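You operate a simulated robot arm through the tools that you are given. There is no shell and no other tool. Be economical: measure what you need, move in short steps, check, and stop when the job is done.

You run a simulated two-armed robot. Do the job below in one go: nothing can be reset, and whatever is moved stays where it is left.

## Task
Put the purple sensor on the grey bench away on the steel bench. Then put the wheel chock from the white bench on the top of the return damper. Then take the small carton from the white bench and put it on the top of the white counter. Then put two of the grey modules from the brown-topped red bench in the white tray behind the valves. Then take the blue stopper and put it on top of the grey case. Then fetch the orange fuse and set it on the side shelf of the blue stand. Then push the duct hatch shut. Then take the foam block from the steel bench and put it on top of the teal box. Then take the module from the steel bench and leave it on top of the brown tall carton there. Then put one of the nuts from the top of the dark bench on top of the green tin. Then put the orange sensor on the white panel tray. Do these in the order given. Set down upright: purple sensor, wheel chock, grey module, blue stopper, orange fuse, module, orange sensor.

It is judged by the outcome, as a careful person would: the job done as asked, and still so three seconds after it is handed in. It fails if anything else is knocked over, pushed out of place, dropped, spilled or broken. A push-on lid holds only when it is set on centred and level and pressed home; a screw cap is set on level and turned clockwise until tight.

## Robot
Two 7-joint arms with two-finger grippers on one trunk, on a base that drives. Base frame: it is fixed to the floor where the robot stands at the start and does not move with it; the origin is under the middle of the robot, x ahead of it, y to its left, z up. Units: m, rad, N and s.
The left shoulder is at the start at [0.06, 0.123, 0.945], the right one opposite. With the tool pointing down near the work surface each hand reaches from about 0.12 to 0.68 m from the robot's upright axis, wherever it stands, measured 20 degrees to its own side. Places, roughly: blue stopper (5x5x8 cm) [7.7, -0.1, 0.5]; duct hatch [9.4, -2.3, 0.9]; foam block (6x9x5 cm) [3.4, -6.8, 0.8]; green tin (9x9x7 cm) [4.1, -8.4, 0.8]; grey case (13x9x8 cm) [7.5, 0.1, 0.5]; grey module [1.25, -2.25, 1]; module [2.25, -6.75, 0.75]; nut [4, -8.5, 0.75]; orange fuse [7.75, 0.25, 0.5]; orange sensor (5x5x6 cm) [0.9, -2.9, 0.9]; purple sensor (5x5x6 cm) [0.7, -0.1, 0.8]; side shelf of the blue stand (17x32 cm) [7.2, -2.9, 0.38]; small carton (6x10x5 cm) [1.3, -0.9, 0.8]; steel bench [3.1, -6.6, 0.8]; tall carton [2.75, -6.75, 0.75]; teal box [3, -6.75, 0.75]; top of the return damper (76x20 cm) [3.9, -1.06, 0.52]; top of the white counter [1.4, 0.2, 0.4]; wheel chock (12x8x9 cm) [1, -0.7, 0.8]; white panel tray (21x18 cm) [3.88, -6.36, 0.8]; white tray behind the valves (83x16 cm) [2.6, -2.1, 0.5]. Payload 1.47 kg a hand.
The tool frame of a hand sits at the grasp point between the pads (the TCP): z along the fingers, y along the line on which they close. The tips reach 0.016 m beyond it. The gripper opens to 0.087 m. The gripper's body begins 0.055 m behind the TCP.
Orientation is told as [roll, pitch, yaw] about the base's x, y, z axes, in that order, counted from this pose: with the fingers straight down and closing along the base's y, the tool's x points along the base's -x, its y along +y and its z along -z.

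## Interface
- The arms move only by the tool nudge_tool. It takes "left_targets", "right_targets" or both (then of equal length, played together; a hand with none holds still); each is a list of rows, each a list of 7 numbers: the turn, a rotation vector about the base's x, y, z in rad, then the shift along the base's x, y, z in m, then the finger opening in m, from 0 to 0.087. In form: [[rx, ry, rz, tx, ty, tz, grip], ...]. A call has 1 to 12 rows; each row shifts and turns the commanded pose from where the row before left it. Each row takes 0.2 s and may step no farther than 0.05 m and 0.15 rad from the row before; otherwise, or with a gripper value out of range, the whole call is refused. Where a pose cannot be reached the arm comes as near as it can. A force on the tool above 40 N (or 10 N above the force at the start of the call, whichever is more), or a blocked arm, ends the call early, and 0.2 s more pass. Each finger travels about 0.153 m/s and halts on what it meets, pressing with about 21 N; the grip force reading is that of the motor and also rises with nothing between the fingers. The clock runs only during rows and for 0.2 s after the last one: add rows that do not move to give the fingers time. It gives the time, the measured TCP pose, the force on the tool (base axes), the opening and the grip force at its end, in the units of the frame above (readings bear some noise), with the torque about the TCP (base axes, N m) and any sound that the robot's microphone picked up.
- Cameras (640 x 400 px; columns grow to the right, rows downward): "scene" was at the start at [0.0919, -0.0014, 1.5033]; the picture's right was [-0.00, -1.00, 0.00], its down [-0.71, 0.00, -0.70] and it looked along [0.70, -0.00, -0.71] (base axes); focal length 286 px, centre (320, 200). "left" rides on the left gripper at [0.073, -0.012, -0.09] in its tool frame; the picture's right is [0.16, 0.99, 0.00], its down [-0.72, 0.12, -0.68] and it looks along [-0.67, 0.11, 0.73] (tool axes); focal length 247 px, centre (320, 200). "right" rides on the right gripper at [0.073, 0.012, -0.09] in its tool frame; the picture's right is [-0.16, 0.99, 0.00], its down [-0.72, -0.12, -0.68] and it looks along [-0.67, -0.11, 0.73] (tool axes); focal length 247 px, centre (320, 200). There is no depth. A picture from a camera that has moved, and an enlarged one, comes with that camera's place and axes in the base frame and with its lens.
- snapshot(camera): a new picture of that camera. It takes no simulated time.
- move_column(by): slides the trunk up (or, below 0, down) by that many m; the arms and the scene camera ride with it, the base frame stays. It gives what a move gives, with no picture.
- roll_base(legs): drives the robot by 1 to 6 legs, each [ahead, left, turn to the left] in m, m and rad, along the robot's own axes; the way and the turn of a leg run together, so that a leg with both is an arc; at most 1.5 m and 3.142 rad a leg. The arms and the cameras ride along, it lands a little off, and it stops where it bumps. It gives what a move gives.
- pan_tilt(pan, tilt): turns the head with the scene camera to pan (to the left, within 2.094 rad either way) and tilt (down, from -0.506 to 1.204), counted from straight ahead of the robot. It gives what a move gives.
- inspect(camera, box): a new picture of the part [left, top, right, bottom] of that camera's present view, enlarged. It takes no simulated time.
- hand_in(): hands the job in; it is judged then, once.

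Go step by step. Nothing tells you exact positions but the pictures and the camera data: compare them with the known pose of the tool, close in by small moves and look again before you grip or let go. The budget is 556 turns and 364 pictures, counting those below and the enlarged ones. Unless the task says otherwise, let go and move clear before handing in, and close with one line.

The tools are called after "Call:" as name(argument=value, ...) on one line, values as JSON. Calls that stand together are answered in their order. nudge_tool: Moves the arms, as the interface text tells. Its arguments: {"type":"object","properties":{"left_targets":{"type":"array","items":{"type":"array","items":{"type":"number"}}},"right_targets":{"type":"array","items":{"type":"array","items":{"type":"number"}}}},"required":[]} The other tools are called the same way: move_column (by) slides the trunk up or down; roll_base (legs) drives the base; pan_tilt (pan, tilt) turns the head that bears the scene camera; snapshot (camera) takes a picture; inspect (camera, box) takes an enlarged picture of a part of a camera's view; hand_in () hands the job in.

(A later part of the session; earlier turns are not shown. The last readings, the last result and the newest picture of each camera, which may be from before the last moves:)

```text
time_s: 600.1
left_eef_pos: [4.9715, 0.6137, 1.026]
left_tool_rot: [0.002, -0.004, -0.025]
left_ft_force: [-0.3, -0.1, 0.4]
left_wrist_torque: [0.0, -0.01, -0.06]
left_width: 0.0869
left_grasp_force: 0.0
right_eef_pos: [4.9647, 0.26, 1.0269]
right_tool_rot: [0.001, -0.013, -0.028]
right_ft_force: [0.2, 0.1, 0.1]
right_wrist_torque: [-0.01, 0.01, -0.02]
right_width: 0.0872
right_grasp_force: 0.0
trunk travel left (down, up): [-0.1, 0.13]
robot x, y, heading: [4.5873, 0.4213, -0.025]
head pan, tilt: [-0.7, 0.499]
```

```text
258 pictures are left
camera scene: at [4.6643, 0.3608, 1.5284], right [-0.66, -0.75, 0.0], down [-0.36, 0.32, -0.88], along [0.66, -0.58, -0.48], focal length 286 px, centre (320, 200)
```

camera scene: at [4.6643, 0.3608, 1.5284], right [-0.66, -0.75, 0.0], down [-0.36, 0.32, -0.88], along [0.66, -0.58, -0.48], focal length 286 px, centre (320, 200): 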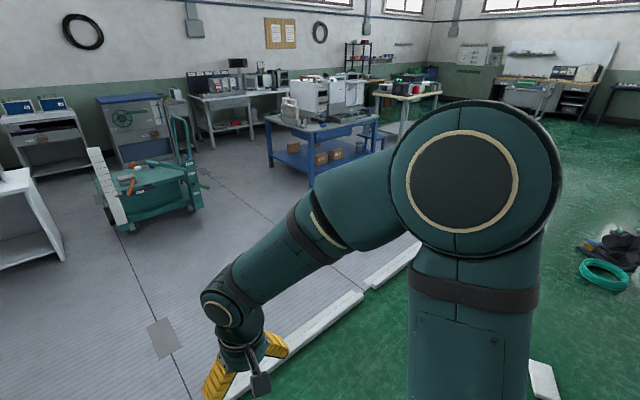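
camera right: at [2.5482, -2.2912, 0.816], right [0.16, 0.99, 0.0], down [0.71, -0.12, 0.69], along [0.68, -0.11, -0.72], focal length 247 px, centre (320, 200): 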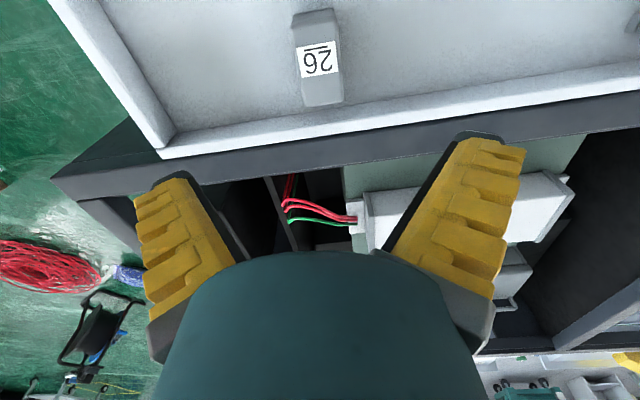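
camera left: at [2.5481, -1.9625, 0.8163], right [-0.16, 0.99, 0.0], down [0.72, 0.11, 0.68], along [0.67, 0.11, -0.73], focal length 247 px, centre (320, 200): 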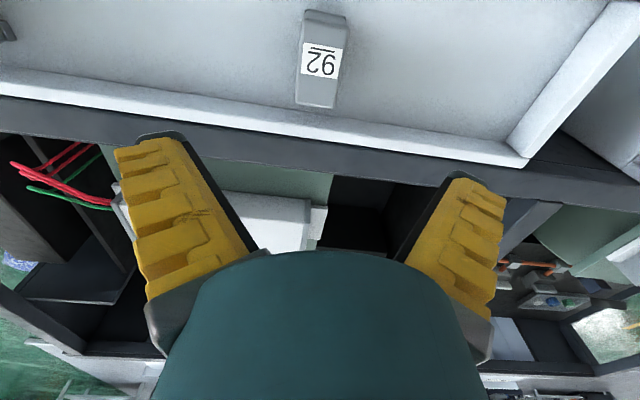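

It is a real curb along x≈5.5, but the grey area's south side (y≈-4.6) showed none. I go back south along x≈5.05, around the corner, and up on the grey area.

Call:
roll_base(legs=[[0, -1.0, 0.025], [0.45, 0, 0], [0, 0, -1.571], [1.5, 0, 0], [1.5, 0, 0], [1.5, 0, 0]])

Call:
pan_tilt(pan=1.2, tilt=0.5)

Call:
snapshot(camera="scene")

```text
time_s: 636.5
left_eef_pos: [5.2282, -5.4607, 1.0267]
left_tool_rot: [0.001, -0.004, -1.573]
left_ft_force: [-0.1, -1.0, -0.2]
left_wrist_torque: [0.02, -0.03, -0.02]
left_width: 0.0872
left_grasp_force: 0.2
right_eef_pos: [4.8733, -5.4647, 1.0258]
right_tool_rot: [0.001, -0.015, -1.574]
right_ft_force: [0.2, 0.0, 0.1]
right_wrist_torque: [-0.02, 0.02, 0.01]
right_width: 0.0869
right_grasp_force: 0.0
trunk travel left (down, up): [-0.1, 0.13]
robot x, y, heading: [5.0283, -5.0822, -1.571]
head pan, tilt: [-0.7, 0.499]
```

```text
time_s: 638.3
left_eef_pos: [5.2265, -5.4624, 1.0263]
left_tool_rot: [0.002, -0.003, -1.571]
left_ft_force: [1.0, -1.2, -0.1]
left_wrist_torque: [0.0, -0.05, -0.02]
left_width: 0.0873
left_grasp_force: 0.2
right_eef_pos: [4.8741, -5.4646, 1.0267]
right_tool_rot: [0.003, -0.013, -1.574]
right_ft_force: [-0.1, -0.3, -0.4]
right_wrist_torque: [-0.02, -0.01, -0.01]
right_width: 0.0869
right_grasp_force: 0.1
trunk travel left (down, up): [-0.1, 0.13]
robot x, y, heading: [5.0249, -5.0815, -1.57]
head pan, tilt: [1.201, 0.499]
```

```text
257 pictures are left
camera scene: at [5.1118, -5.125, 1.5284], right [-0.36, -0.93, 0.0], down [-0.45, 0.17, -0.88], along [0.82, -0.32, -0.48], focal length 286 px, centre (320, 200)
```

scene: 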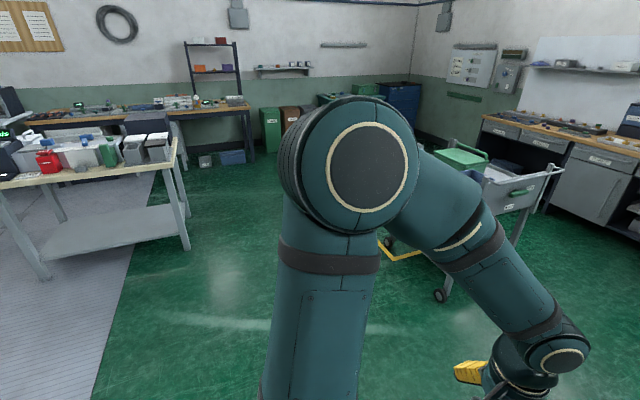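

The grey area's south edge (y≈-4.35) has no curb. I turn east, advance to x≈6.25 and sidestep north onto it.

Call:
roll_base(legs=[[0, 0, 1.571], [1.23, 0, 0], [0, 1.2, 0]])

Call:
pan_tilt(pan=0.9, tilt=0.45)

Call:
snapshot(camera="scene")

```text
time_s: 658.8
left_eef_pos: [6.6271, -3.6699, 1.026]
left_tool_rot: [0.001, -0.004, 0.005]
left_ft_force: [-0.6, 0.3, -0.3]
left_wrist_torque: [-0.02, 0.03, 0.02]
left_width: 0.0866
left_grasp_force: 0.0
right_eef_pos: [6.6317, -4.0247, 1.0274]
right_tool_rot: [-0.001, -0.014, 0.003]
right_ft_force: [-0.8, 0.2, -0.5]
right_wrist_torque: [0.02, -0.02, -0.01]
right_width: 0.087
right_grasp_force: 0.0
trunk travel left (down, up): [-0.1, 0.13]
robot x, y, heading: [6.2505, -3.8745, 0.005]
head pan, tilt: [1.201, 0.499]
```

```text
time_s: 659.6
left_eef_pos: [6.6276, -3.6705, 1.0252]
left_tool_rot: [0.001, -0.004, 0.006]
left_ft_force: [0.4, 0.3, -0.3]
left_wrist_torque: [0.0, 0.01, 0.03]
left_width: 0.0871
left_grasp_force: 0.0
right_eef_pos: [6.6316, -4.0261, 1.0266]
right_tool_rot: [-0.001, -0.014, 0.003]
right_ft_force: [-0.4, -0.4, 0.2]
right_wrist_torque: [0.01, 0.01, 0.0]
right_width: 0.0871
right_grasp_force: 0.1
trunk travel left (down, up): [-0.1, 0.13]
robot x, y, heading: [6.2466, -3.8753, 0.008]
head pan, tilt: [0.901, 0.45]
```

```text
256 pictures are left
camera scene: at [6.3148, -3.8034, 1.5329], right [0.79, -0.62, 0.0], down [-0.27, -0.34, -0.9], along [0.56, 0.71, -0.44], focal length 286 px, centre (320, 200)
```

scene: 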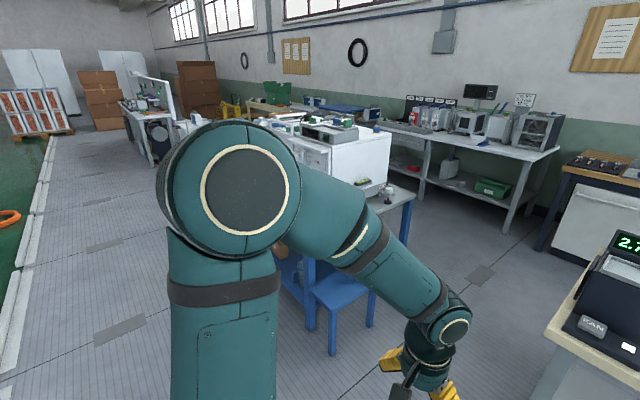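

The way north along x≈6.25 is clear; the blue stand's low side shelf is visible near (7.18, -2.9). I continue to the trolley.

Call:
roll_base(legs=[[0, 1.25, -0.006], [0, 1.25, 0], [0, 1.2, 0]])

Call:
pan_tilt(pan=0.0, tilt=0.55)

Call:
snapshot(camera="scene")

```text
time_s: 692.0
left_eef_pos: [6.6135, 0.0334, 1.0246]
left_tool_rot: [0.001, -0.002, 0.009]
left_ft_force: [0.0, 0.5, 0.2]
left_wrist_torque: [0.0, -0.02, -0.02]
left_width: 0.0868
left_grasp_force: 0.0
right_eef_pos: [6.6178, -0.321, 1.0274]
right_tool_rot: [0.0, -0.011, 0.007]
right_ft_force: [1.0, 0.0, 0.5]
right_wrist_torque: [0.01, -0.03, 0.01]
right_width: 0.0872
right_grasp_force: 0.1
trunk travel left (down, up): [-0.1, 0.13]
robot x, y, heading: [6.2347, -0.1696, 0.004]
head pan, tilt: [0.901, 0.45]
```

```text
time_s: 693.1
left_eef_pos: [6.6119, 0.0318, 1.0256]
left_tool_rot: [0.002, -0.004, 0.009]
left_ft_force: [-0.6, -0.4, -0.2]
left_wrist_torque: [0.01, 0.03, 0.0]
left_width: 0.087
left_grasp_force: 0.1
right_eef_pos: [6.6187, -0.3212, 1.0265]
right_tool_rot: [0.0, -0.017, 0.007]
right_ft_force: [0.3, -0.6, -0.9]
right_wrist_torque: [0.01, 0.02, -0.01]
right_width: 0.087
right_grasp_force: 0.0
trunk travel left (down, up): [-0.1, 0.13]
robot x, y, heading: [6.234, -0.1741, 0.01]
head pan, tilt: [0.0, 0.55]
```

```text
255 pictures are left
camera scene: at [6.3347, -0.1725, 1.5238], right [0.01, -1.0, 0.0], down [-0.52, -0.01, -0.85], along [0.85, 0.01, -0.52], focal length 286 px, centre (320, 200)
```

scene: 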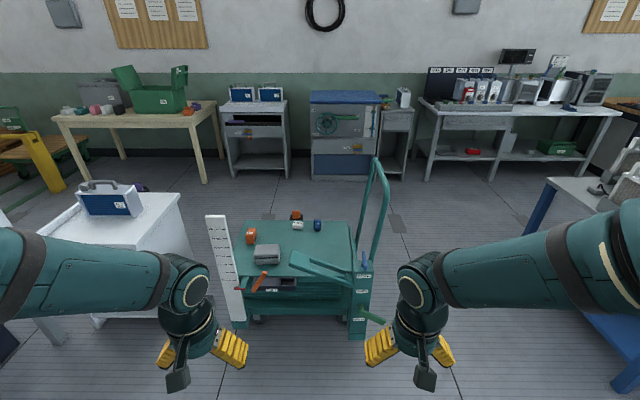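

The lift trolley's platform carries the case, the stopper and fuses, but posts guard this front side. Its east side looks open, so I go round by the south.

Call:
roll_base(legs=[[0, -0.9, -0.008], [1.1, 0, 0], [1.1, 0, 0], [0, 0, 3.141]])

Call:
pan_tilt(pan=-0.4, tilt=0.6)

Call:
snapshot(camera="scene")

```text
time_s: 719.2
left_eef_pos: [8.0648, -1.2633, 1.0255]
left_tool_rot: [0.002, -0.005, 3.117]
left_ft_force: [0.1, -0.7, 0.7]
left_wrist_torque: [0.02, 0.0, -0.02]
left_width: 0.0869
left_grasp_force: 0.0
right_eef_pos: [8.0717, -0.9092, 1.0263]
right_tool_rot: [-0.001, -0.013, 3.115]
right_ft_force: [1.0, 0.2, -0.5]
right_wrist_torque: [0.0, -0.01, -0.06]
right_width: 0.0867
right_grasp_force: 0.1
trunk travel left (down, up): [-0.1, 0.13]
robot x, y, heading: [8.4483, -1.0713, 3.115]
head pan, tilt: [0.0, 0.55]
```

```text
time_s: 720.0
left_eef_pos: [8.0658, -1.2629, 1.0257]
left_tool_rot: [0.002, -0.004, 3.118]
left_ft_force: [-0.4, 0.7, 0.5]
left_wrist_torque: [0.01, 0.0, 0.0]
left_width: 0.0869
left_grasp_force: 0.1
right_eef_pos: [8.0714, -0.9101, 1.0268]
right_tool_rot: [-0.002, -0.014, 3.117]
right_ft_force: [0.6, 0.0, 0.2]
right_wrist_torque: [-0.02, -0.02, 0.02]
right_width: 0.0871
right_grasp_force: 0.0
trunk travel left (down, up): [-0.1, 0.13]
robot x, y, heading: [8.4537, -1.0671, 3.118]
head pan, tilt: [-0.4, 0.6]
```

```text
254 pictures are left
camera scene: at [8.3606, -1.0363, 1.5193], right [0.41, 0.91, 0.0], down [0.52, -0.23, -0.83], along [-0.75, 0.34, -0.56], focal length 286 px, centre (320, 200)
```

scene: 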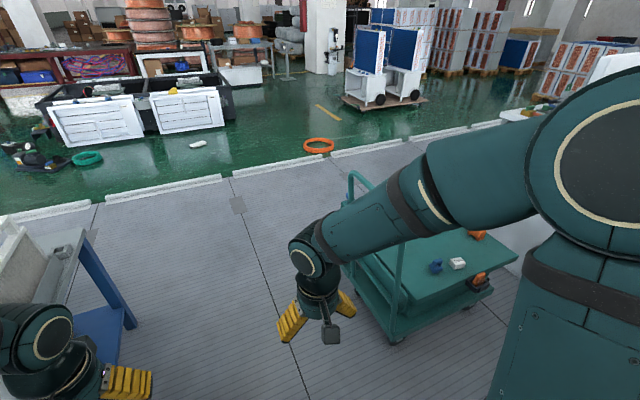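

The case is too far from the east side, but the stopper (≈7.74, -0.16) is reachable from here; I'll take it from the east and then place it from the west. I move in, clear of the handle.

Call:
roll_base(legs=[[0.0, -0.86, 0.024], [0.17, 0, 0]])

Call:
move_column(by=-0.1)

Call:
pan_tilt(pan=0.0, tilt=0.85)

Call:
snapshot(camera="scene")

Call:
snapshot(camera="right")

```text
time_s: 729.0
left_eef_pos: [7.9091, -0.4137, 1.0252]
left_tool_rot: [0.0, -0.003, -3.138]
left_ft_force: [-0.8, 0.5, -0.3]
left_wrist_torque: [0.0, -0.04, 0.03]
left_width: 0.0871
left_grasp_force: 0.0
right_eef_pos: [7.9061, -0.0595, 1.0264]
right_tool_rot: [-0.001, -0.013, -3.142]
right_ft_force: [-0.5, -0.7, 0.0]
right_wrist_torque: [-0.01, 0.02, -0.01]
right_width: 0.0869
right_grasp_force: 0.0
trunk travel left (down, up): [-0.1, 0.13]
robot x, y, heading: [8.293, -0.2132, -3.14]
head pan, tilt: [-0.4, 0.6]
```

```text
time_s: 730.4
left_eef_pos: [7.9098, -0.413, 0.9262]
left_tool_rot: [0.003, -0.003, -3.137]
left_ft_force: [-0.4, -0.4, -0.6]
left_wrist_torque: [-0.01, -0.03, -0.02]
left_width: 0.0869
left_grasp_force: 0.1
right_eef_pos: [7.9058, -0.0597, 0.9274]
right_tool_rot: [0.001, -0.015, -3.142]
right_ft_force: [0.6, 0.5, 1.0]
right_wrist_torque: [0.0, 0.0, 0.01]
right_width: 0.0871
right_grasp_force: 0.2
trunk travel left (down, up): [0.0, 0.23]
robot x, y, heading: [8.2888, -0.211, -3.142]
head pan, tilt: [-0.4, 0.6]
```

```text
time_s: 731.2
left_eef_pos: [7.9108, -0.4128, 0.9259]
left_tool_rot: [0.0, -0.003, -3.138]
left_ft_force: [0.6, 0.4, 0.6]
left_wrist_torque: [0.0, 0.01, 0.01]
left_width: 0.0871
left_grasp_force: 0.1
right_eef_pos: [7.9074, -0.059, 0.9279]
right_tool_rot: [0.0, -0.013, -3.142]
right_ft_force: [0.5, -0.1, 1.4]
right_wrist_torque: [-0.03, -0.01, 0.04]
right_width: 0.087
right_grasp_force: 0.0
trunk travel left (down, up): [0.0, 0.23]
robot x, y, heading: [8.2881, -0.2105, -3.142]
head pan, tilt: [0.0, 0.85]
```

```text
253 pictures are left
camera scene: at [8.2029, -0.2121, 1.3985], right [0.0, 1.0, 0.0], down [0.75, 0.0, -0.66], along [-0.66, 0.0, -0.75], focal length 286 px, centre (320, 200)
```

scene: 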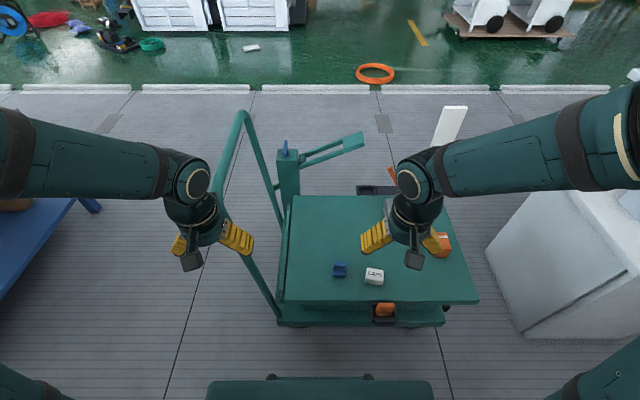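

```text
252 pictures are left
camera right: at [7.9807, -0.0715, 1.0147], right [-0.16, -0.99, 0.0], down [-0.71, 0.12, 0.69], along [-0.68, 0.11, -0.72], focal length 247 px, centre (320, 200)
```

right: 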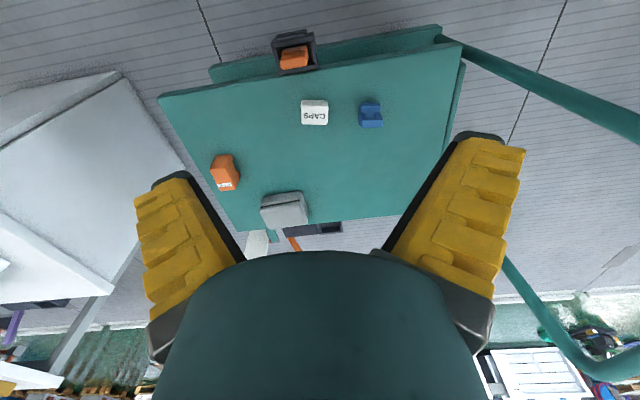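

I zoom on the stopper and the case from both cameras.

Call:
inspect(camera="right", box=[190, 20, 400, 240])

Call:
inspect(camera="scene", box=[310, 240, 400, 300])

```text
1.82 times, centred on (295, 130) of right
camera zoom: at [7.9807, -0.0715, 1.0147], right [-0.16, -0.99, 0.0], down [-0.71, 0.12, 0.69], along [-0.68, 0.11, -0.72], focal length 449 px, centre (366, 327)
```

zoom: 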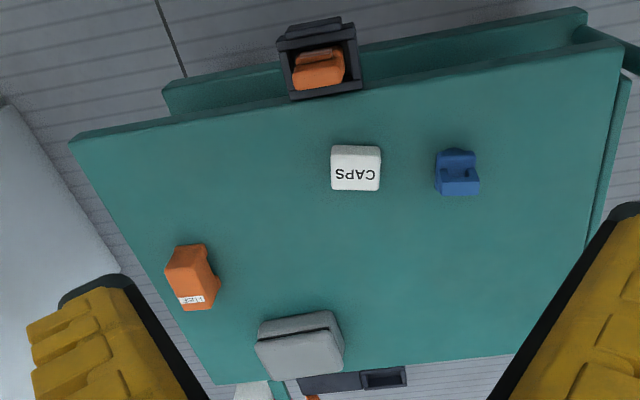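

```text
6.67 times, centred on (355, 270) of scene
camera zoom: at [8.2029, -0.2121, 1.3985], right [0.0, 1.0, 0.0], down [0.75, 0.0, -0.66], along [-0.66, 0.0, -0.75], focal length 1905 px, centre (87, -267)
```

zoom: 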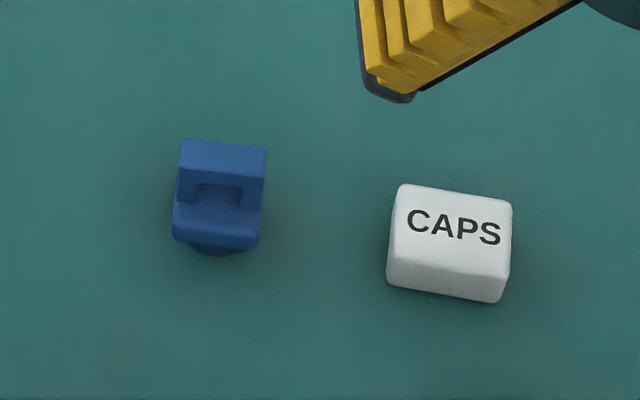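

The stopper stands upright with a U-shaped handle on top, centre ≈(7.718, -0.143), top z≈0.50, turned about 8°. I bring the right hand over it with a moderate opening.

Call:
nudge_tool(right_targets=[[0, 0, -0.065, -0.035, -0.014, -0.02, 0.075], [0, 0, -0.065, -0.035, -0.014, -0.02, 0.075], [0, 0, 0, -0.035, -0.014, -0.02, 0.075], [0, 0, 0, -0.035, -0.014, -0.02, 0.075], [0, 0, 0, -0.025, -0.014, -0.03, 0.075], [0, 0, 0, -0.025, -0.014, -0.03, 0.075], [0, 0, 0, 0, 0, -0.045, 0.075], [0, 0, 0, 0, 0, -0.045, 0.075], [0, 0, 0, 0, 0, -0.045, 0.075], [0, 0, 0, 0, 0, -0.045, 0.075], [0, 0, 0, 0, 0, 0, 0.075]])

Call:
snapshot(camera="right")

```text
time_s: 733.6
left_eef_pos: [7.9092, -0.4129, 0.9259]
left_tool_rot: [0.001, -0.004, -3.138]
left_ft_force: [0.7, 0.5, -0.3]
left_wrist_torque: [-0.01, 0.0, -0.02]
left_width: 0.0868
left_grasp_force: 0.1
right_eef_pos: [7.7163, -0.142, 0.6073]
right_tool_rot: [0.002, -0.014, 3.015]
right_ft_force: [-0.7, 0.4, 0.8]
right_wrist_torque: [0.03, 0.03, -0.03]
right_width: 0.0778
right_grasp_force: 1.7
trunk travel left (down, up): [0.0, 0.23]
robot x, y, heading: [8.2916, -0.2116, -3.14]
head pan, tilt: [0.0, 0.85]
```

```text
249 pictures are left
camera right: at [7.7884, -0.164, 0.6953], right [-0.28, -0.96, 0.0], down [-0.69, 0.21, 0.69], along [-0.66, 0.19, -0.72], focal length 247 px, centre (320, 200)
```

right: 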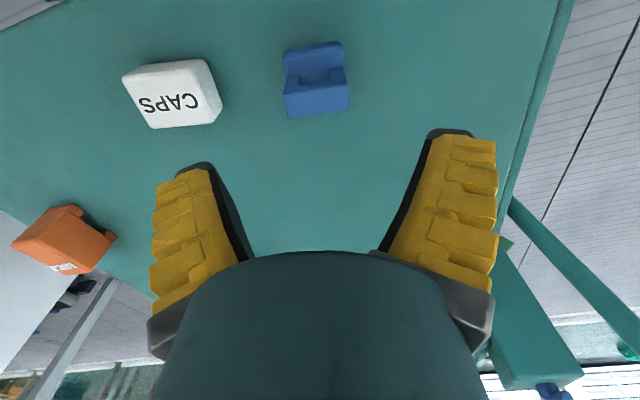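

Aligned. I lower to z≈0.468 and close.

Call:
nudge_tool(right_targets=[[0, 0, 0, 0, 0, -0.045, 0.075], [0, 0, 0, 0, 0, -0.045, 0.075], [0, 0, 0, 0, 0, -0.03, 0.075], [0, 0, 0, 0, 0, -0.018, 0.075], [0, 0, 0, 0, 0, 0, 0.045], [0, 0, 0, 0, 0, 0, 0.025], [0, 0, 0, 0, 0, 0, 0.025]])

Call:
snapshot(camera="right")

```text
time_s: 734.5
left_eef_pos: [7.9107, -0.4132, 0.9267]
left_tool_rot: [0.002, -0.003, -3.14]
left_ft_force: [-0.7, -0.2, 0.6]
left_wrist_torque: [0.01, -0.04, -0.02]
left_width: 0.0871
left_grasp_force: 0.0
right_eef_pos: [7.7135, -0.1415, 0.4882]
right_tool_rot: [0.001, -0.018, 3.01]
right_ft_force: [5.5, 1.9, 16.3]
right_wrist_torque: [0.04, -0.08, -0.03]
right_width: 0.0807
right_grasp_force: 3.3
trunk travel left (down, up): [0.0, 0.23]
robot x, y, heading: [8.2907, -0.2114, -3.14]
head pan, tilt: [0.0, 0.85]
stopped in row 4 (right hand): the force on the tool passed its limit at 63 N (the readings are from after the stop); the commanded pose is now the measured one
```

```text
248 pictures are left
camera right: at [7.7854, -0.1633, 0.5762], right [-0.29, -0.96, 0.0], down [-0.69, 0.21, 0.69], along [-0.67, 0.2, -0.72], focal length 247 px, centre (320, 200)
```

right: 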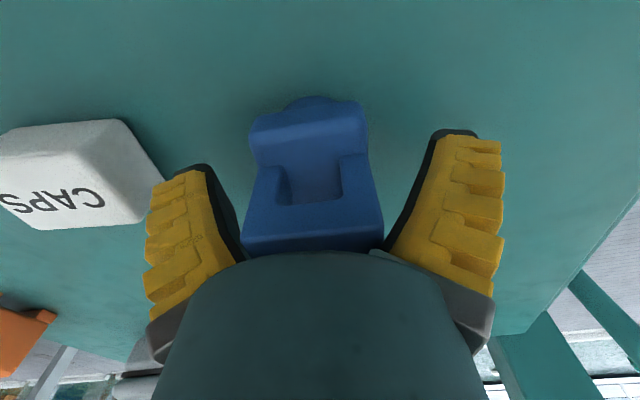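

Contact: either tips on the platform or the palm on the handle. I raise 12 mm and close.

Call:
nudge_tool(right_targets=[[0, 0, 0, 0, 0, 0.012, 0.075], [0, 0, 0, 0, 0, 0, 0.05], [0, 0, 0, 0, 0, 0, 0.025], [0, 0, 0, 0, 0, 0, 0.025], [0, 0, 0, 0, 0, 0, 0.025]])

Call:
snapshot(camera="right")

Call:
inspect(camera="scene", box=[290, 210, 420, 310])

```text
time_s: 735.7
left_eef_pos: [7.9099, -0.4122, 0.925]
left_tool_rot: [0.002, -0.003, -3.141]
left_ft_force: [0.2, -0.6, -0.2]
left_wrist_torque: [0.0, 0.02, 0.01]
left_width: 0.0868
left_grasp_force: 0.1
right_eef_pos: [7.7143, -0.143, 0.4986]
right_tool_rot: [-0.002, -0.019, 3.01]
right_ft_force: [-0.5, 0.0, 0.3]
right_wrist_torque: [0.01, 0.02, 0.02]
right_width: 0.0456
right_grasp_force: 21.1
trunk travel left (down, up): [0.0, 0.23]
robot x, y, heading: [8.2909, -0.2089, -3.139]
head pan, tilt: [0.0, 0.85]
```

```text
247 pictures are left
camera right: at [7.786, -0.1633, 0.5865], right [-0.29, -0.96, 0.0], down [-0.69, 0.21, 0.69], along [-0.67, 0.2, -0.72], focal length 247 px, centre (320, 200)
```

right: 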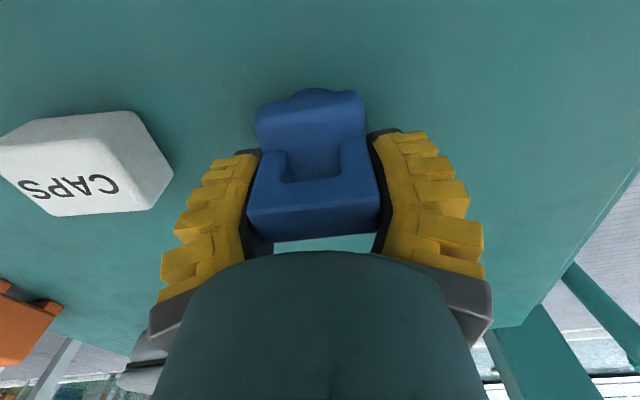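

```text
4.00 times, centred on (355, 260) of scene
camera zoom: at [8.2028, -0.2121, 1.3984], right [0.0, 1.0, 0.0], down [0.75, 0.0, -0.66], along [-0.66, 0.0, -0.75], focal length 1143 px, centre (180, -40)
```

zoom: 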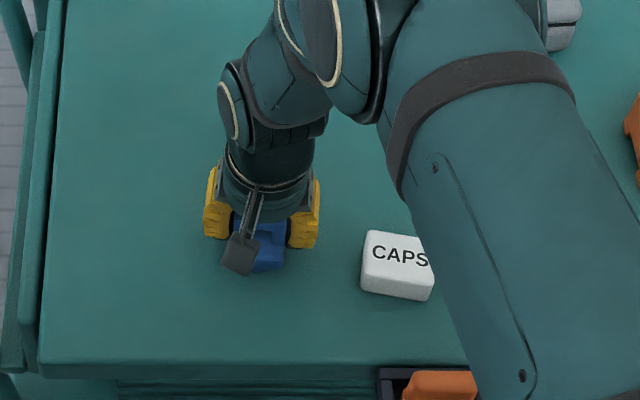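

The stopper is gripped at 4.6 cm. I lift it, tuck it in, and drive around to the trolley's west side.

Call:
nudge_tool(right_targets=[[0, 0, 0, 0, 0, 0.03, 0.02], [0, 0, 0, 0, 0, 0.045, 0.02], [0, 0, 0, 0, 0, 0.045, 0.02], [0, 0, 0, 0, 0, 0.045, 0.02], [0, 0, 0, 0, 0, 0.045, 0.02], [0, 0, 0, 0, 0, 0.045, 0.02], [0, 0, 0, 0.04, 0.015, 0.02, 0.02], [0, 0, 0.05, 0.04, 0.015, 0.02, 0.02], [0, 0, 0.05, 0.04, 0.015, 0.02, 0.02], [0, 0, 0.03, 0.04, 0.015, 0.02, 0.02], [0, 0, 0, 0.03, 0, 0.02, 0.02]])

Call:
move_column(by=0.1)

Call:
snapshot(camera="right")

Call:
inspect(camera="scene", box=[240, 100, 520, 340])

```text
time_s: 738.1
left_eef_pos: [7.9099, -0.4133, 0.926]
left_tool_rot: [0.001, -0.003, -3.14]
left_ft_force: [0.4, -0.6, -0.4]
left_wrist_torque: [0.0, 0.0, 0.0]
left_width: 0.0871
left_grasp_force: 0.1
right_eef_pos: [7.9053, -0.0818, 0.8543]
right_tool_rot: [0.0, -0.017, 3.142]
right_ft_force: [0.6, 0.1, 0.2]
right_wrist_torque: [-0.01, 0.03, 0.0]
right_width: 0.0453
right_grasp_force: 20.9
trunk travel left (down, up): [0.0, 0.23]
robot x, y, heading: [8.2926, -0.2117, -3.141]
head pan, tilt: [0.0, 0.85]
```

```text
time_s: 739.5
left_eef_pos: [7.9109, -0.4129, 1.0254]
left_tool_rot: [0.001, -0.004, -3.141]
left_ft_force: [0.2, 0.1, 0.2]
left_wrist_torque: [0.05, -0.02, -0.02]
left_width: 0.0871
left_grasp_force: 0.0
right_eef_pos: [7.9051, -0.0824, 0.9533]
right_tool_rot: [-0.001, -0.017, 3.142]
right_ft_force: [0.6, 0.1, -0.7]
right_wrist_torque: [0.03, 0.01, 0.01]
right_width: 0.0451
right_grasp_force: 21.3
trunk travel left (down, up): [-0.1, 0.13]
robot x, y, heading: [8.2894, -0.2117, -3.141]
head pan, tilt: [0.0, 0.85]
```

```text
245 pictures are left
camera right: at [7.9784, -0.0945, 1.0407], right [-0.16, -0.99, 0.0], down [-0.71, 0.12, 0.69], along [-0.68, 0.11, -0.72], focal length 247 px, centre (320, 200)
```

right: 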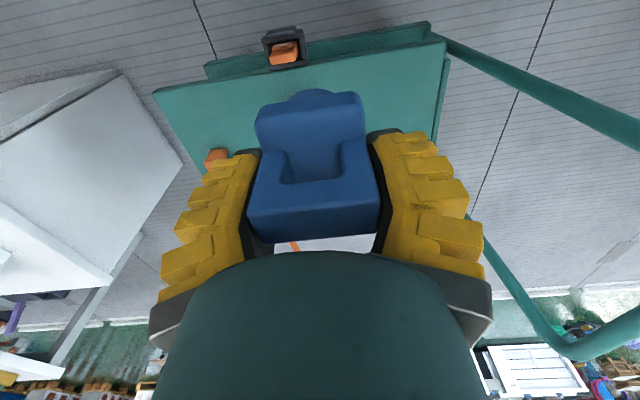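

```text
1.67 times, centred on (380, 220) of scene
camera zoom: at [8.2026, -0.2121, 1.4983], right [0.0, 1.0, 0.0], down [0.75, 0.0, -0.66], along [-0.66, 0.0, -0.75], focal length 476 px, centre (220, 167)
```

zoom: 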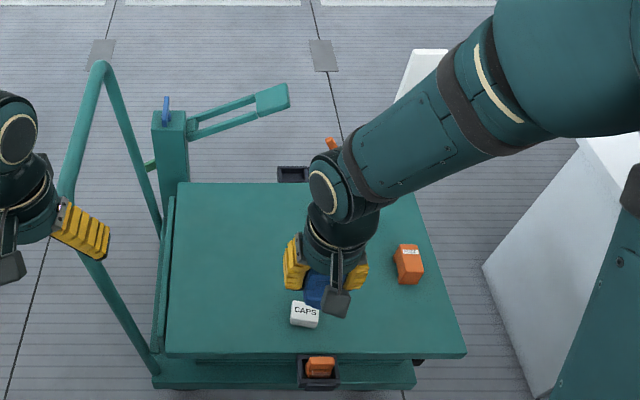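

Call:
roll_base(legs=[[-0.2, 0, 0], [0, 0.87, 0], [1.1, 0, 0], [1.1, 0, 0], [0, 0, 3.141], [0, 0.95, 0]])

Call:
pan_tilt(pan=0.0, tilt=0.6)

Call:
snapshot(camera="scene")

```text
time_s: 774.8
left_eef_pos: [6.6694, 0.0537, 1.0263]
left_tool_rot: [0.001, -0.004, 0.009]
left_ft_force: [-0.6, -0.1, -0.6]
left_wrist_torque: [-0.04, -0.05, -0.02]
left_width: 0.0873
left_grasp_force: 0.1
right_eef_pos: [6.6788, -0.276, 0.9523]
right_tool_rot: [0.001, -0.02, 0.006]
right_ft_force: [0.2, -0.4, -0.4]
right_wrist_torque: [0.01, -0.01, 0.01]
right_width: 0.0445
right_grasp_force: 21.4
trunk travel left (down, up): [-0.1, 0.13]
robot x, y, heading: [6.2939, -0.1488, 0.006]
head pan, tilt: [0.0, 0.85]
```

```text
time_s: 775.6
left_eef_pos: [6.6697, 0.054, 1.0247]
left_tool_rot: [0.002, -0.003, 0.008]
left_ft_force: [-1.0, 0.0, 0.7]
left_wrist_torque: [0.0, 0.01, 0.0]
left_width: 0.0872
left_grasp_force: 0.1
right_eef_pos: [6.6794, -0.2765, 0.9545]
right_tool_rot: [-0.001, -0.019, 0.006]
right_ft_force: [-0.8, -0.4, -0.8]
right_wrist_torque: [0.0, -0.04, -0.01]
right_width: 0.0444
right_grasp_force: 20.8
trunk travel left (down, up): [-0.1, 0.13]
robot x, y, heading: [6.2926, -0.1497, 0.005]
head pan, tilt: [0.0, 0.6]
```

```text
243 pictures are left
camera scene: at [6.3905, -0.1507, 1.5192], right [0.01, -1.0, 0.0], down [-0.57, 0.0, -0.82], along [0.82, 0.01, -0.57], focal length 286 px, centre (320, 200)
```

scene: 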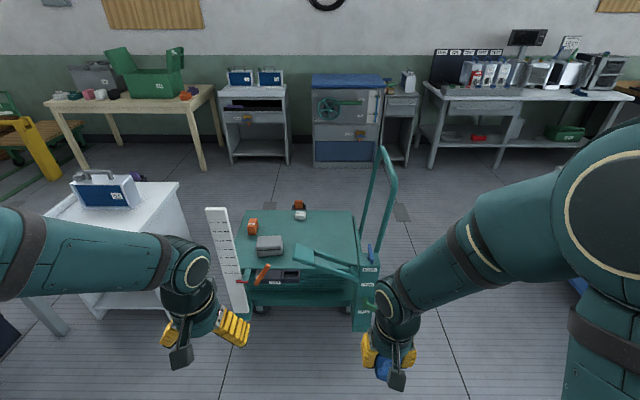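

I now stand west of the trolley. The case is at about (7.46, 0.10). I drive up to within reach, left of the foot-lever paddle.

Call:
roll_base(legs=[[0.2, 0.35, -0.005], [0.37, 0, 0]])

Call:
move_column(by=-0.1)

Call:
pan_tilt(pan=0.0, tilt=0.9)

Call:
snapshot(camera="scene")

Call:
snapshot(camera="left")

```text
time_s: 781.1
left_eef_pos: [7.2369, 0.4047, 1.0251]
left_tool_rot: [0.001, -0.004, 0.006]
left_ft_force: [-0.2, 0.4, -0.7]
left_wrist_torque: [-0.01, -0.01, 0.01]
left_width: 0.0871
left_grasp_force: 0.0
right_eef_pos: [7.2436, 0.0757, 0.9538]
right_tool_rot: [-0.001, -0.018, 0.002]
right_ft_force: [0.2, 0.4, -0.5]
right_wrist_torque: [0.01, 0.0, 0.01]
right_width: 0.0445
right_grasp_force: 20.8
trunk travel left (down, up): [-0.1, 0.13]
robot x, y, heading: [6.8575, 0.2, 0.006]
head pan, tilt: [0.0, 0.6]
```

```text
time_s: 782.5
left_eef_pos: [7.2368, 0.4042, 0.9255]
left_tool_rot: [0.001, -0.004, 0.005]
left_ft_force: [0.4, 0.0, -0.3]
left_wrist_torque: [0.01, 0.0, 0.01]
left_width: 0.0866
left_grasp_force: 0.0
right_eef_pos: [7.2436, 0.0741, 0.853]
right_tool_rot: [0.0, -0.02, 0.002]
right_ft_force: [0.5, -0.3, -0.5]
right_wrist_torque: [0.03, -0.02, -0.01]
right_width: 0.0445
right_grasp_force: 20.8
trunk travel left (down, up): [0.0, 0.23]
robot x, y, heading: [6.8556, 0.1983, 0.005]
head pan, tilt: [0.0, 0.6]
```

```text
time_s: 783.3
left_eef_pos: [7.2369, 0.4044, 0.9254]
left_tool_rot: [0.003, -0.003, 0.005]
left_ft_force: [0.4, 0.5, -0.2]
left_wrist_torque: [0.0, 0.02, -0.01]
left_width: 0.0868
left_grasp_force: 0.1
right_eef_pos: [7.244, 0.0756, 0.8549]
right_tool_rot: [0.0, -0.02, 0.003]
right_ft_force: [0.7, -0.5, -0.5]
right_wrist_torque: [-0.02, -0.05, 0.02]
right_width: 0.0445
right_grasp_force: 21.1
trunk travel left (down, up): [0.0, 0.23]
robot x, y, heading: [6.8568, 0.1991, 0.002]
head pan, tilt: [0.0, 0.901]
```

```text
242 pictures are left
camera scene: at [6.9438, 0.2006, 1.3946], right [0.01, -1.0, 0.0], down [-0.78, 0.0, -0.62], along [0.62, 0.0, -0.78], focal length 286 px, centre (320, 200)
```

scene: 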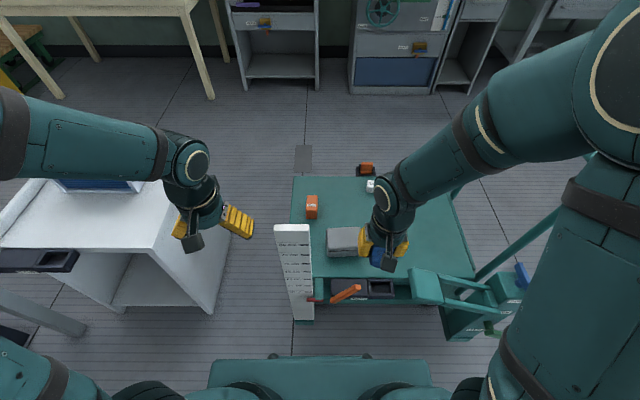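

```text
241 pictures are left
camera left: at [7.1642, 0.3908, 1.015], right [-0.16, 0.99, 0.0], down [0.72, 0.12, 0.68], along [0.67, 0.11, -0.73], focal length 247 px, centre (320, 200)
```

left: 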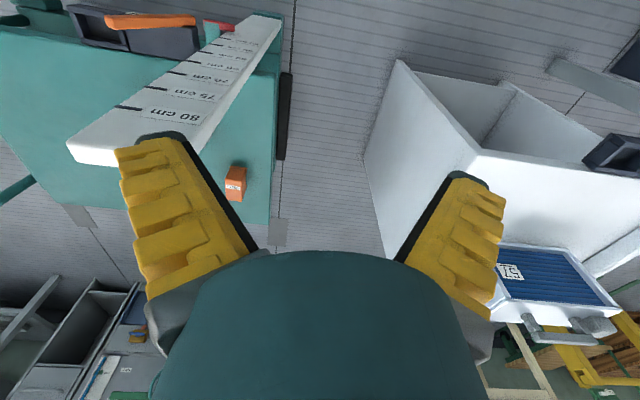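

I zoom on the case from the scene camera.

Call:
inspect(camera="scene", box=[280, 160, 440, 310])

Call:
snapshot(camera="right")

```text
2.67 times, centred on (360, 235) of scene
camera zoom: at [6.9438, 0.2006, 1.3946], right [0.01, -1.0, 0.0], down [-0.78, 0.0, -0.62], along [0.62, 0.0, -0.78], focal length 762 px, centre (213, 107)
```

zoom: 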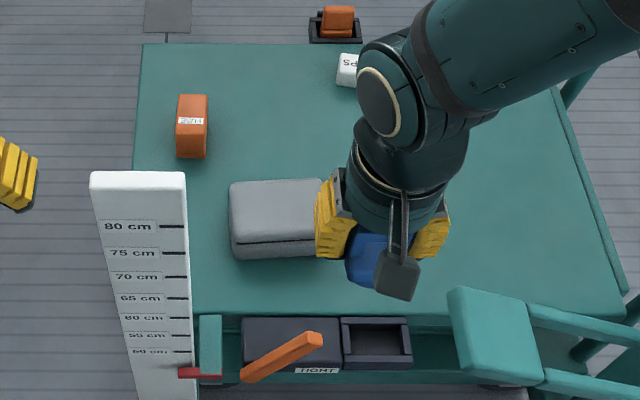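

```text
239 pictures are left
camera right: at [7.1691, 0.0853, 0.9409], right [0.15, 0.99, 0.0], down [0.71, -0.11, 0.69], along [0.69, -0.11, -0.72], focal length 247 px, centre (320, 200)
```

right: 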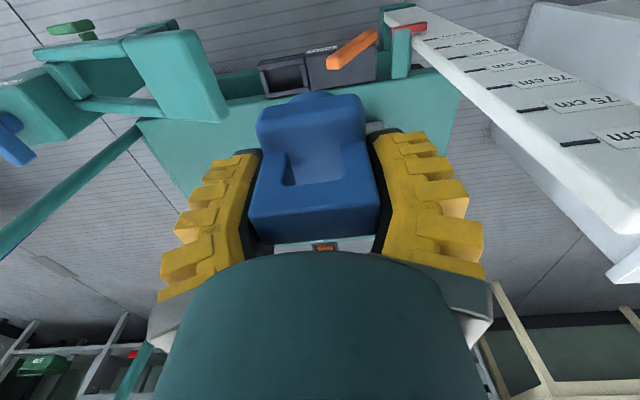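

The case top spans x 7.415–7.502, y 0.047–0.177 at z≈0.53. I move the stopper over its centre (7.458, 0.112) and lower to just above.

Call:
nudge_tool(right_targets=[[0, 0, 0, 0.043, 0.007, 0, 0.02], [0, 0, 0, 0.043, 0.007, 0, 0.02], [0, 0, 0, 0.043, 0.007, 0, 0.02], [0, 0, 0, 0.043, 0.007, 0, 0.02], [0, 0, 0, 0.042, 0.008, 0, 0.02], [0, 0, 0, 0, 0, -0.045, 0.02], [0, 0, 0, 0, 0, -0.045, 0.02], [0, 0, 0, 0, 0, -0.045, 0.02], [0, 0, 0, 0, 0, -0.045, 0.02], [0, 0, 0, 0, 0, -0.03, 0.02], [0, 0, 0, 0, 0, 0, 0.02]])

Call:
snapshot(camera="right")

Call:
inspect(camera="scene", box=[280, 160, 440, 310])

```text
time_s: 785.7
left_eef_pos: [7.2367, 0.4044, 0.9253]
left_tool_rot: [0.003, -0.001, 0.005]
left_ft_force: [0.0, -0.3, -0.4]
left_wrist_torque: [-0.02, 0.0, 0.0]
left_width: 0.087
left_grasp_force: 0.0
right_eef_pos: [7.4583, 0.1091, 0.6429]
right_tool_rot: [0.001, -0.019, 0.003]
right_ft_force: [-0.4, -0.2, -1.0]
right_wrist_torque: [0.01, -0.02, -0.01]
right_width: 0.0446
right_grasp_force: 21.1
trunk travel left (down, up): [0.0, 0.23]
robot x, y, heading: [6.859, 0.2023, 0.002]
head pan, tilt: [0.0, 0.901]
```

```text
238 pictures are left
camera right: at [7.3829, 0.1212, 0.7306], right [0.16, 0.99, 0.0], down [0.71, -0.11, 0.69], along [0.69, -0.11, -0.72], focal length 247 px, centre (320, 200)
```

right: 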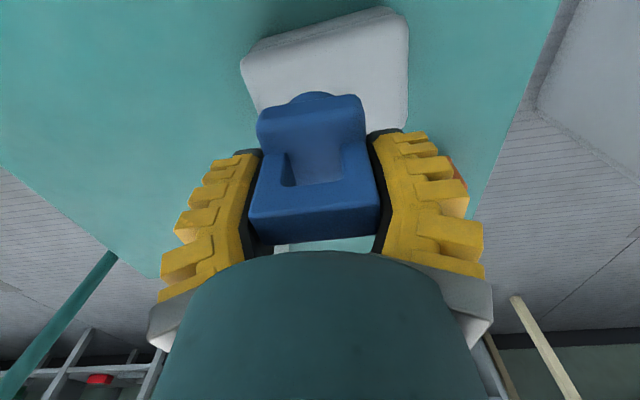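

```text
2.67 times, centred on (360, 235) of scene
camera zoom: at [6.9437, 0.2006, 1.3946], right [0.01, -1.0, 0.0], down [-0.78, 0.0, -0.62], along [0.62, 0.0, -0.78], focal length 762 px, centre (213, 107)
```

zoom: 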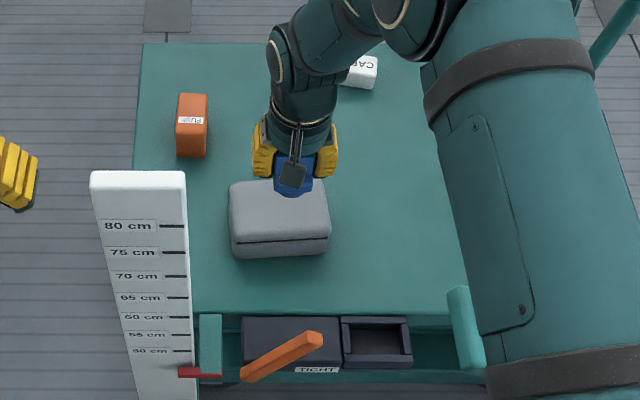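

Centred within a few mm. I shift slightly and lower to contact.

Call:
nudge_tool(right_targets=[[0, 0, 0, 0.004, 0.004, -0.02, 0.02], [0, 0, 0, 0, 0, -0.02, 0.02], [0, 0, 0, 0, 0, -0.006, 0.02], [0, 0, 0, 0, 0, -0.004, 0.02], [0, 0, 0, 0, 0, -0.004, 0.02], [0, 0, 0, 0, 0, -0.004, 0.02], [0, 0, 0, 0, 0, -0.004, 0.02], [0, 0, 0, 0, 0, -0.004, 0.02]])

Call:
snapshot(camera="right")

```text
time_s: 787.5
left_eef_pos: [7.2373, 0.4053, 0.9259]
left_tool_rot: [0.0, -0.002, 0.006]
left_ft_force: [0.2, 0.1, -0.3]
left_wrist_torque: [0.02, 0.03, 0.02]
left_width: 0.0871
left_grasp_force: 0.1
right_eef_pos: [7.4619, 0.1143, 0.5766]
right_tool_rot: [-0.001, -0.017, 0.002]
right_ft_force: [-0.4, 0.2, -0.6]
right_wrist_torque: [-0.02, -0.02, 0.02]
right_width: 0.0445
right_grasp_force: 21.9
trunk travel left (down, up): [0.0, 0.23]
robot x, y, heading: [6.8605, 0.201, 0.011]
head pan, tilt: [0.0, 0.901]
```

```text
236 pictures are left
camera right: at [7.387, 0.1252, 0.6649], right [0.15, 0.99, 0.0], down [0.71, -0.11, 0.69], along [0.69, -0.11, -0.72], focal length 247 px, centre (320, 200)
```

right: 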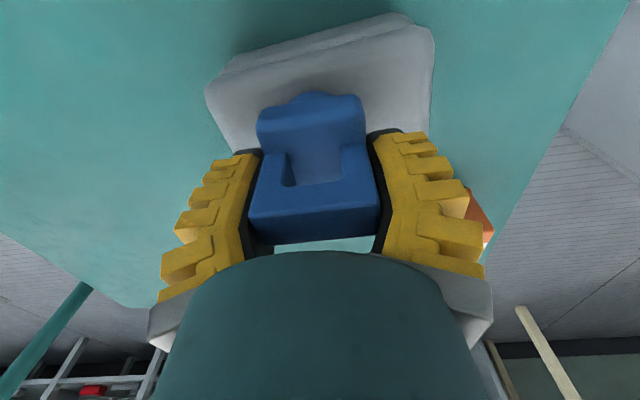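

Call:
nudge_tool(right_targets=[[0, 0, 0, 0, 0, -0.004, 0.02], [0, 0, 0, 0, 0, -0.004, 0.02], [0, 0, 0, 0, 0, -0.004, 0.02], [0, 0, 0, 0, 0, -0.004, 0.02], [0, 0, 0, 0, 0, -0.004, 0.02], [0, 0, 0, 0, 0, -0.004, 0.02]])

Call:
snapshot(camera="right")

```text
time_s: 788.6
left_eef_pos: [7.2345, 0.4047, 0.9263]
left_tool_rot: [0.002, -0.005, 0.005]
left_ft_force: [0.2, 0.0, 0.2]
left_wrist_torque: [0.01, -0.02, -0.01]
left_width: 0.0867
left_grasp_force: 0.0
right_eef_pos: [7.4644, 0.1146, 0.5647]
right_tool_rot: [0.0, -0.025, 0.002]
right_ft_force: [-10.8, -1.4, 23.6]
right_wrist_torque: [-0.1, 0.22, -0.01]
right_width: 0.0504
right_grasp_force: 20.6
trunk travel left (down, up): [0.0, 0.23]
robot x, y, heading: [6.8586, 0.2033, 0.005]
head pan, tilt: [0.0, 0.901]
stopped in row 5 (right hand): the force on the tool passed its limit at 42 N (the readings are from after the stop); the commanded pose is now the measured one
```

```text
235 pictures are left
camera right: at [7.3879, 0.1257, 0.6515], right [0.16, 0.99, 0.0], down [0.71, -0.12, 0.7], along [0.69, -0.11, -0.72], focal length 247 px, centre (320, 200)
```

right: 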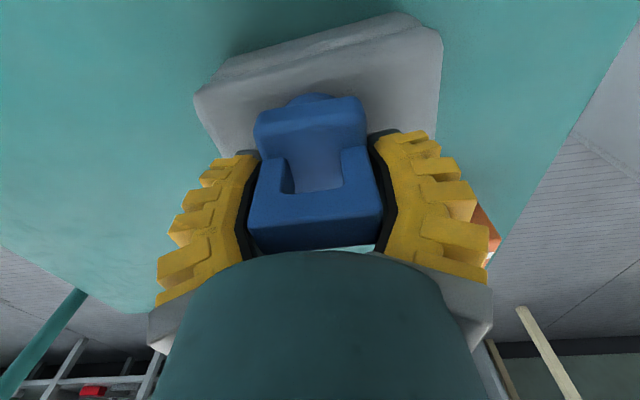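

Contact with the case top. I relieve 2 mm and release, then look.

Call:
nudge_tool(right_targets=[[0, 0.02, 0, 0, 0, 0.002, 0.02], [0, 0, 0, 0, 0, 0, 0.055], [0, 0, 0, 0, 0, 0, 0.07], [0, 0, 0, 0, 0, 0, 0.08], [0, 0, 0, 0, 0, 0.02, 0.08], [0, 0, 0, 0, 0, 0.04, 0.08], [0, 0, 0, 0, 0, 0.045, 0.08]])

Call:
snapshot(camera="right")

Call:
inspect(camera="scene", box=[280, 160, 440, 310])

```text
time_s: 790.2
left_eef_pos: [7.2377, 0.4041, 0.9262]
left_tool_rot: [0.002, -0.004, 0.006]
left_ft_force: [-0.4, -0.9, -0.4]
left_wrist_torque: [0.0, -0.01, -0.01]
left_width: 0.0871
left_grasp_force: 0.1
right_eef_pos: [7.4633, 0.1146, 0.6705]
right_tool_rot: [-0.002, -0.003, 0.006]
right_ft_force: [0.1, -0.1, 0.3]
right_wrist_torque: [0.0, -0.01, -0.03]
right_width: 0.0818
right_grasp_force: 1.3
trunk travel left (down, up): [0.0, 0.23]
robot x, y, heading: [6.8575, 0.2009, -0.002]
head pan, tilt: [0.0, 0.901]
```

```text
234 pictures are left
camera right: at [7.3904, 0.1252, 0.7586], right [0.16, 0.99, 0.0], down [0.72, -0.11, 0.68], along [0.67, -0.1, -0.73], focal length 247 px, centre (320, 200)
```

right: 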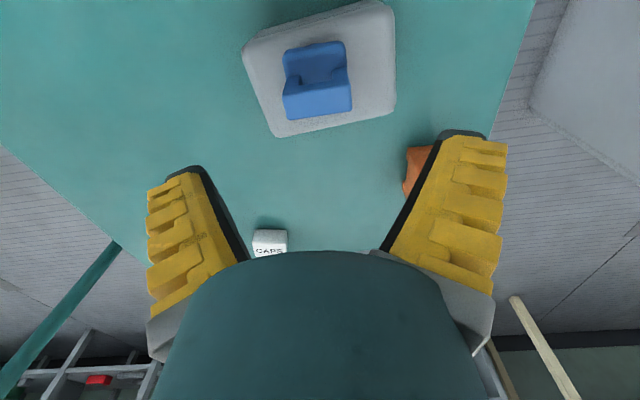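

```text
2.67 times, centred on (360, 235) of scene
camera zoom: at [6.943, 0.2006, 1.3946], right [0.01, -1.0, 0.0], down [-0.78, 0.0, -0.62], along [0.62, 0.0, -0.78], focal length 762 px, centre (213, 107)
```

zoom: 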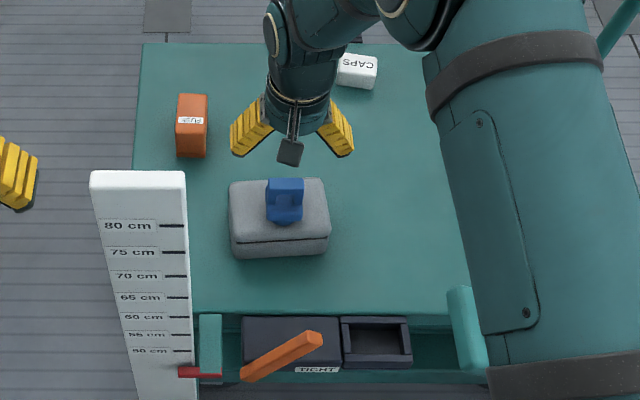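

The stopper stands on the case. The fuse (≈7.61, 0.23) is best reached from the open east side, so I tuck the right hand and drive around again.

Call:
nudge_tool(right_targets=[[0, 0, 0, 0, 0, 0.045, 0.087], [0, 0, 0, 0, 0, 0.045, 0.087], [0, 0, 0, -0.03, -0.01, 0.035, 0.087], [0, 0, 0, -0.04, -0.01, 0.025, 0.087], [0, 0, 0, -0.04, -0.01, 0.025, 0.087], [0, 0, 0, -0.04, -0.01, 0.025, 0.087], [0, 0, 0, -0.04, -0.01, 0.025, 0.087], [0, 0, 0, -0.03, -0.01, 0.025, 0.087]])

Call:
move_column(by=0.1)

Call:
roll_base(legs=[[-0.55, 0, 0], [0, -1.28, 0], [1.1, 0, 0], [1.05, 0, 0], [0, 0, 3.141], [0, -1.12, 0]])

Call:
pan_tilt(pan=0.0, tilt=0.85)

Call:
snapshot(camera="scene")

```text
time_s: 792.0
left_eef_pos: [7.2363, 0.405, 0.926]
left_tool_rot: [0.002, -0.005, 0.005]
left_ft_force: [-0.5, 0.0, -0.3]
left_wrist_torque: [0.02, 0.01, -0.02]
left_width: 0.0872
left_grasp_force: 0.2
right_eef_pos: [7.2442, 0.055, 0.9199]
right_tool_rot: [-0.001, -0.003, 0.004]
right_ft_force: [0.1, 0.4, 0.0]
right_wrist_torque: [0.0, -0.01, 0.01]
right_width: 0.0873
right_grasp_force: 0.2
trunk travel left (down, up): [0.0, 0.23]
robot x, y, heading: [6.857, 0.2003, 0.007]
head pan, tilt: [0.0, 0.901]
```

```text
time_s: 793.4
left_eef_pos: [7.2369, 0.4036, 1.0248]
left_tool_rot: [0.001, -0.005, 0.006]
left_ft_force: [-0.2, -0.2, 0.7]
left_wrist_torque: [-0.01, 0.0, -0.03]
left_width: 0.0871
left_grasp_force: 0.0
right_eef_pos: [7.2443, 0.0544, 1.0188]
right_tool_rot: [0.002, -0.001, 0.004]
right_ft_force: [0.5, -0.7, 0.2]
right_wrist_torque: [-0.01, -0.02, -0.02]
right_width: 0.0871
right_grasp_force: 0.1
trunk travel left (down, up): [-0.1, 0.13]
robot x, y, heading: [6.8548, 0.2016, 0.006]
head pan, tilt: [0.0, 0.901]
```

```text
time_s: 835.1
left_eef_pos: [8.091, -0.1402, 1.0259]
left_tool_rot: [0.002, -0.003, -3.135]
left_ft_force: [0.0, 0.0, -0.8]
left_wrist_torque: [-0.02, -0.01, 0.01]
left_width: 0.0868
left_grasp_force: 0.1
right_eef_pos: [8.0834, 0.2108, 1.0194]
right_tool_rot: [0.001, -0.005, -3.139]
right_ft_force: [0.3, -0.2, 0.1]
right_wrist_torque: [0.02, 0.0, -0.01]
right_width: 0.0871
right_grasp_force: 0.0
trunk travel left (down, up): [-0.1, 0.13]
robot x, y, heading: [8.4688, 0.0636, -3.137]
head pan, tilt: [0.0, 0.901]
```

```text
time_s: 835.7
left_eef_pos: [8.0909, -0.141, 1.0262]
left_tool_rot: [0.003, -0.003, -3.137]
left_ft_force: [0.6, -1.2, -0.7]
left_wrist_torque: [-0.04, 0.02, 0.0]
left_width: 0.087
left_grasp_force: 0.1
right_eef_pos: [8.0835, 0.2104, 1.0199]
right_tool_rot: [0.001, -0.003, -3.14]
right_ft_force: [0.9, 0.4, -0.4]
right_wrist_torque: [0.02, -0.04, 0.01]
right_width: 0.0869
right_grasp_force: 0.1
trunk travel left (down, up): [-0.1, 0.13]
robot x, y, heading: [8.4713, 0.0617, -3.137]
head pan, tilt: [0.0, 0.85]
```

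```text
232 pictures are left
camera scene: at [8.3828, 0.0618, 1.4984], right [-0.01, 1.0, 0.0], down [0.75, 0.0, -0.66], along [-0.66, 0.0, -0.75], focal length 286 px, centre (320, 200)
```

scene: 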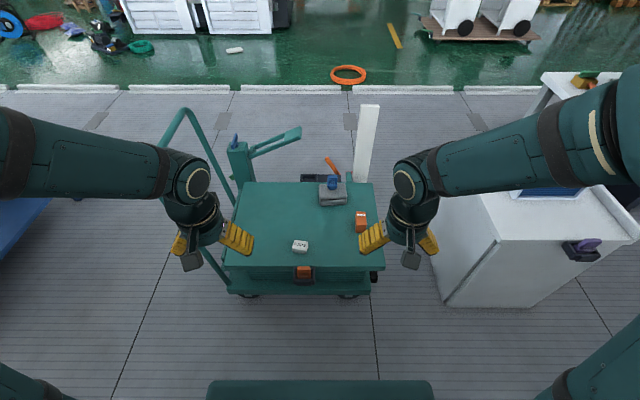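

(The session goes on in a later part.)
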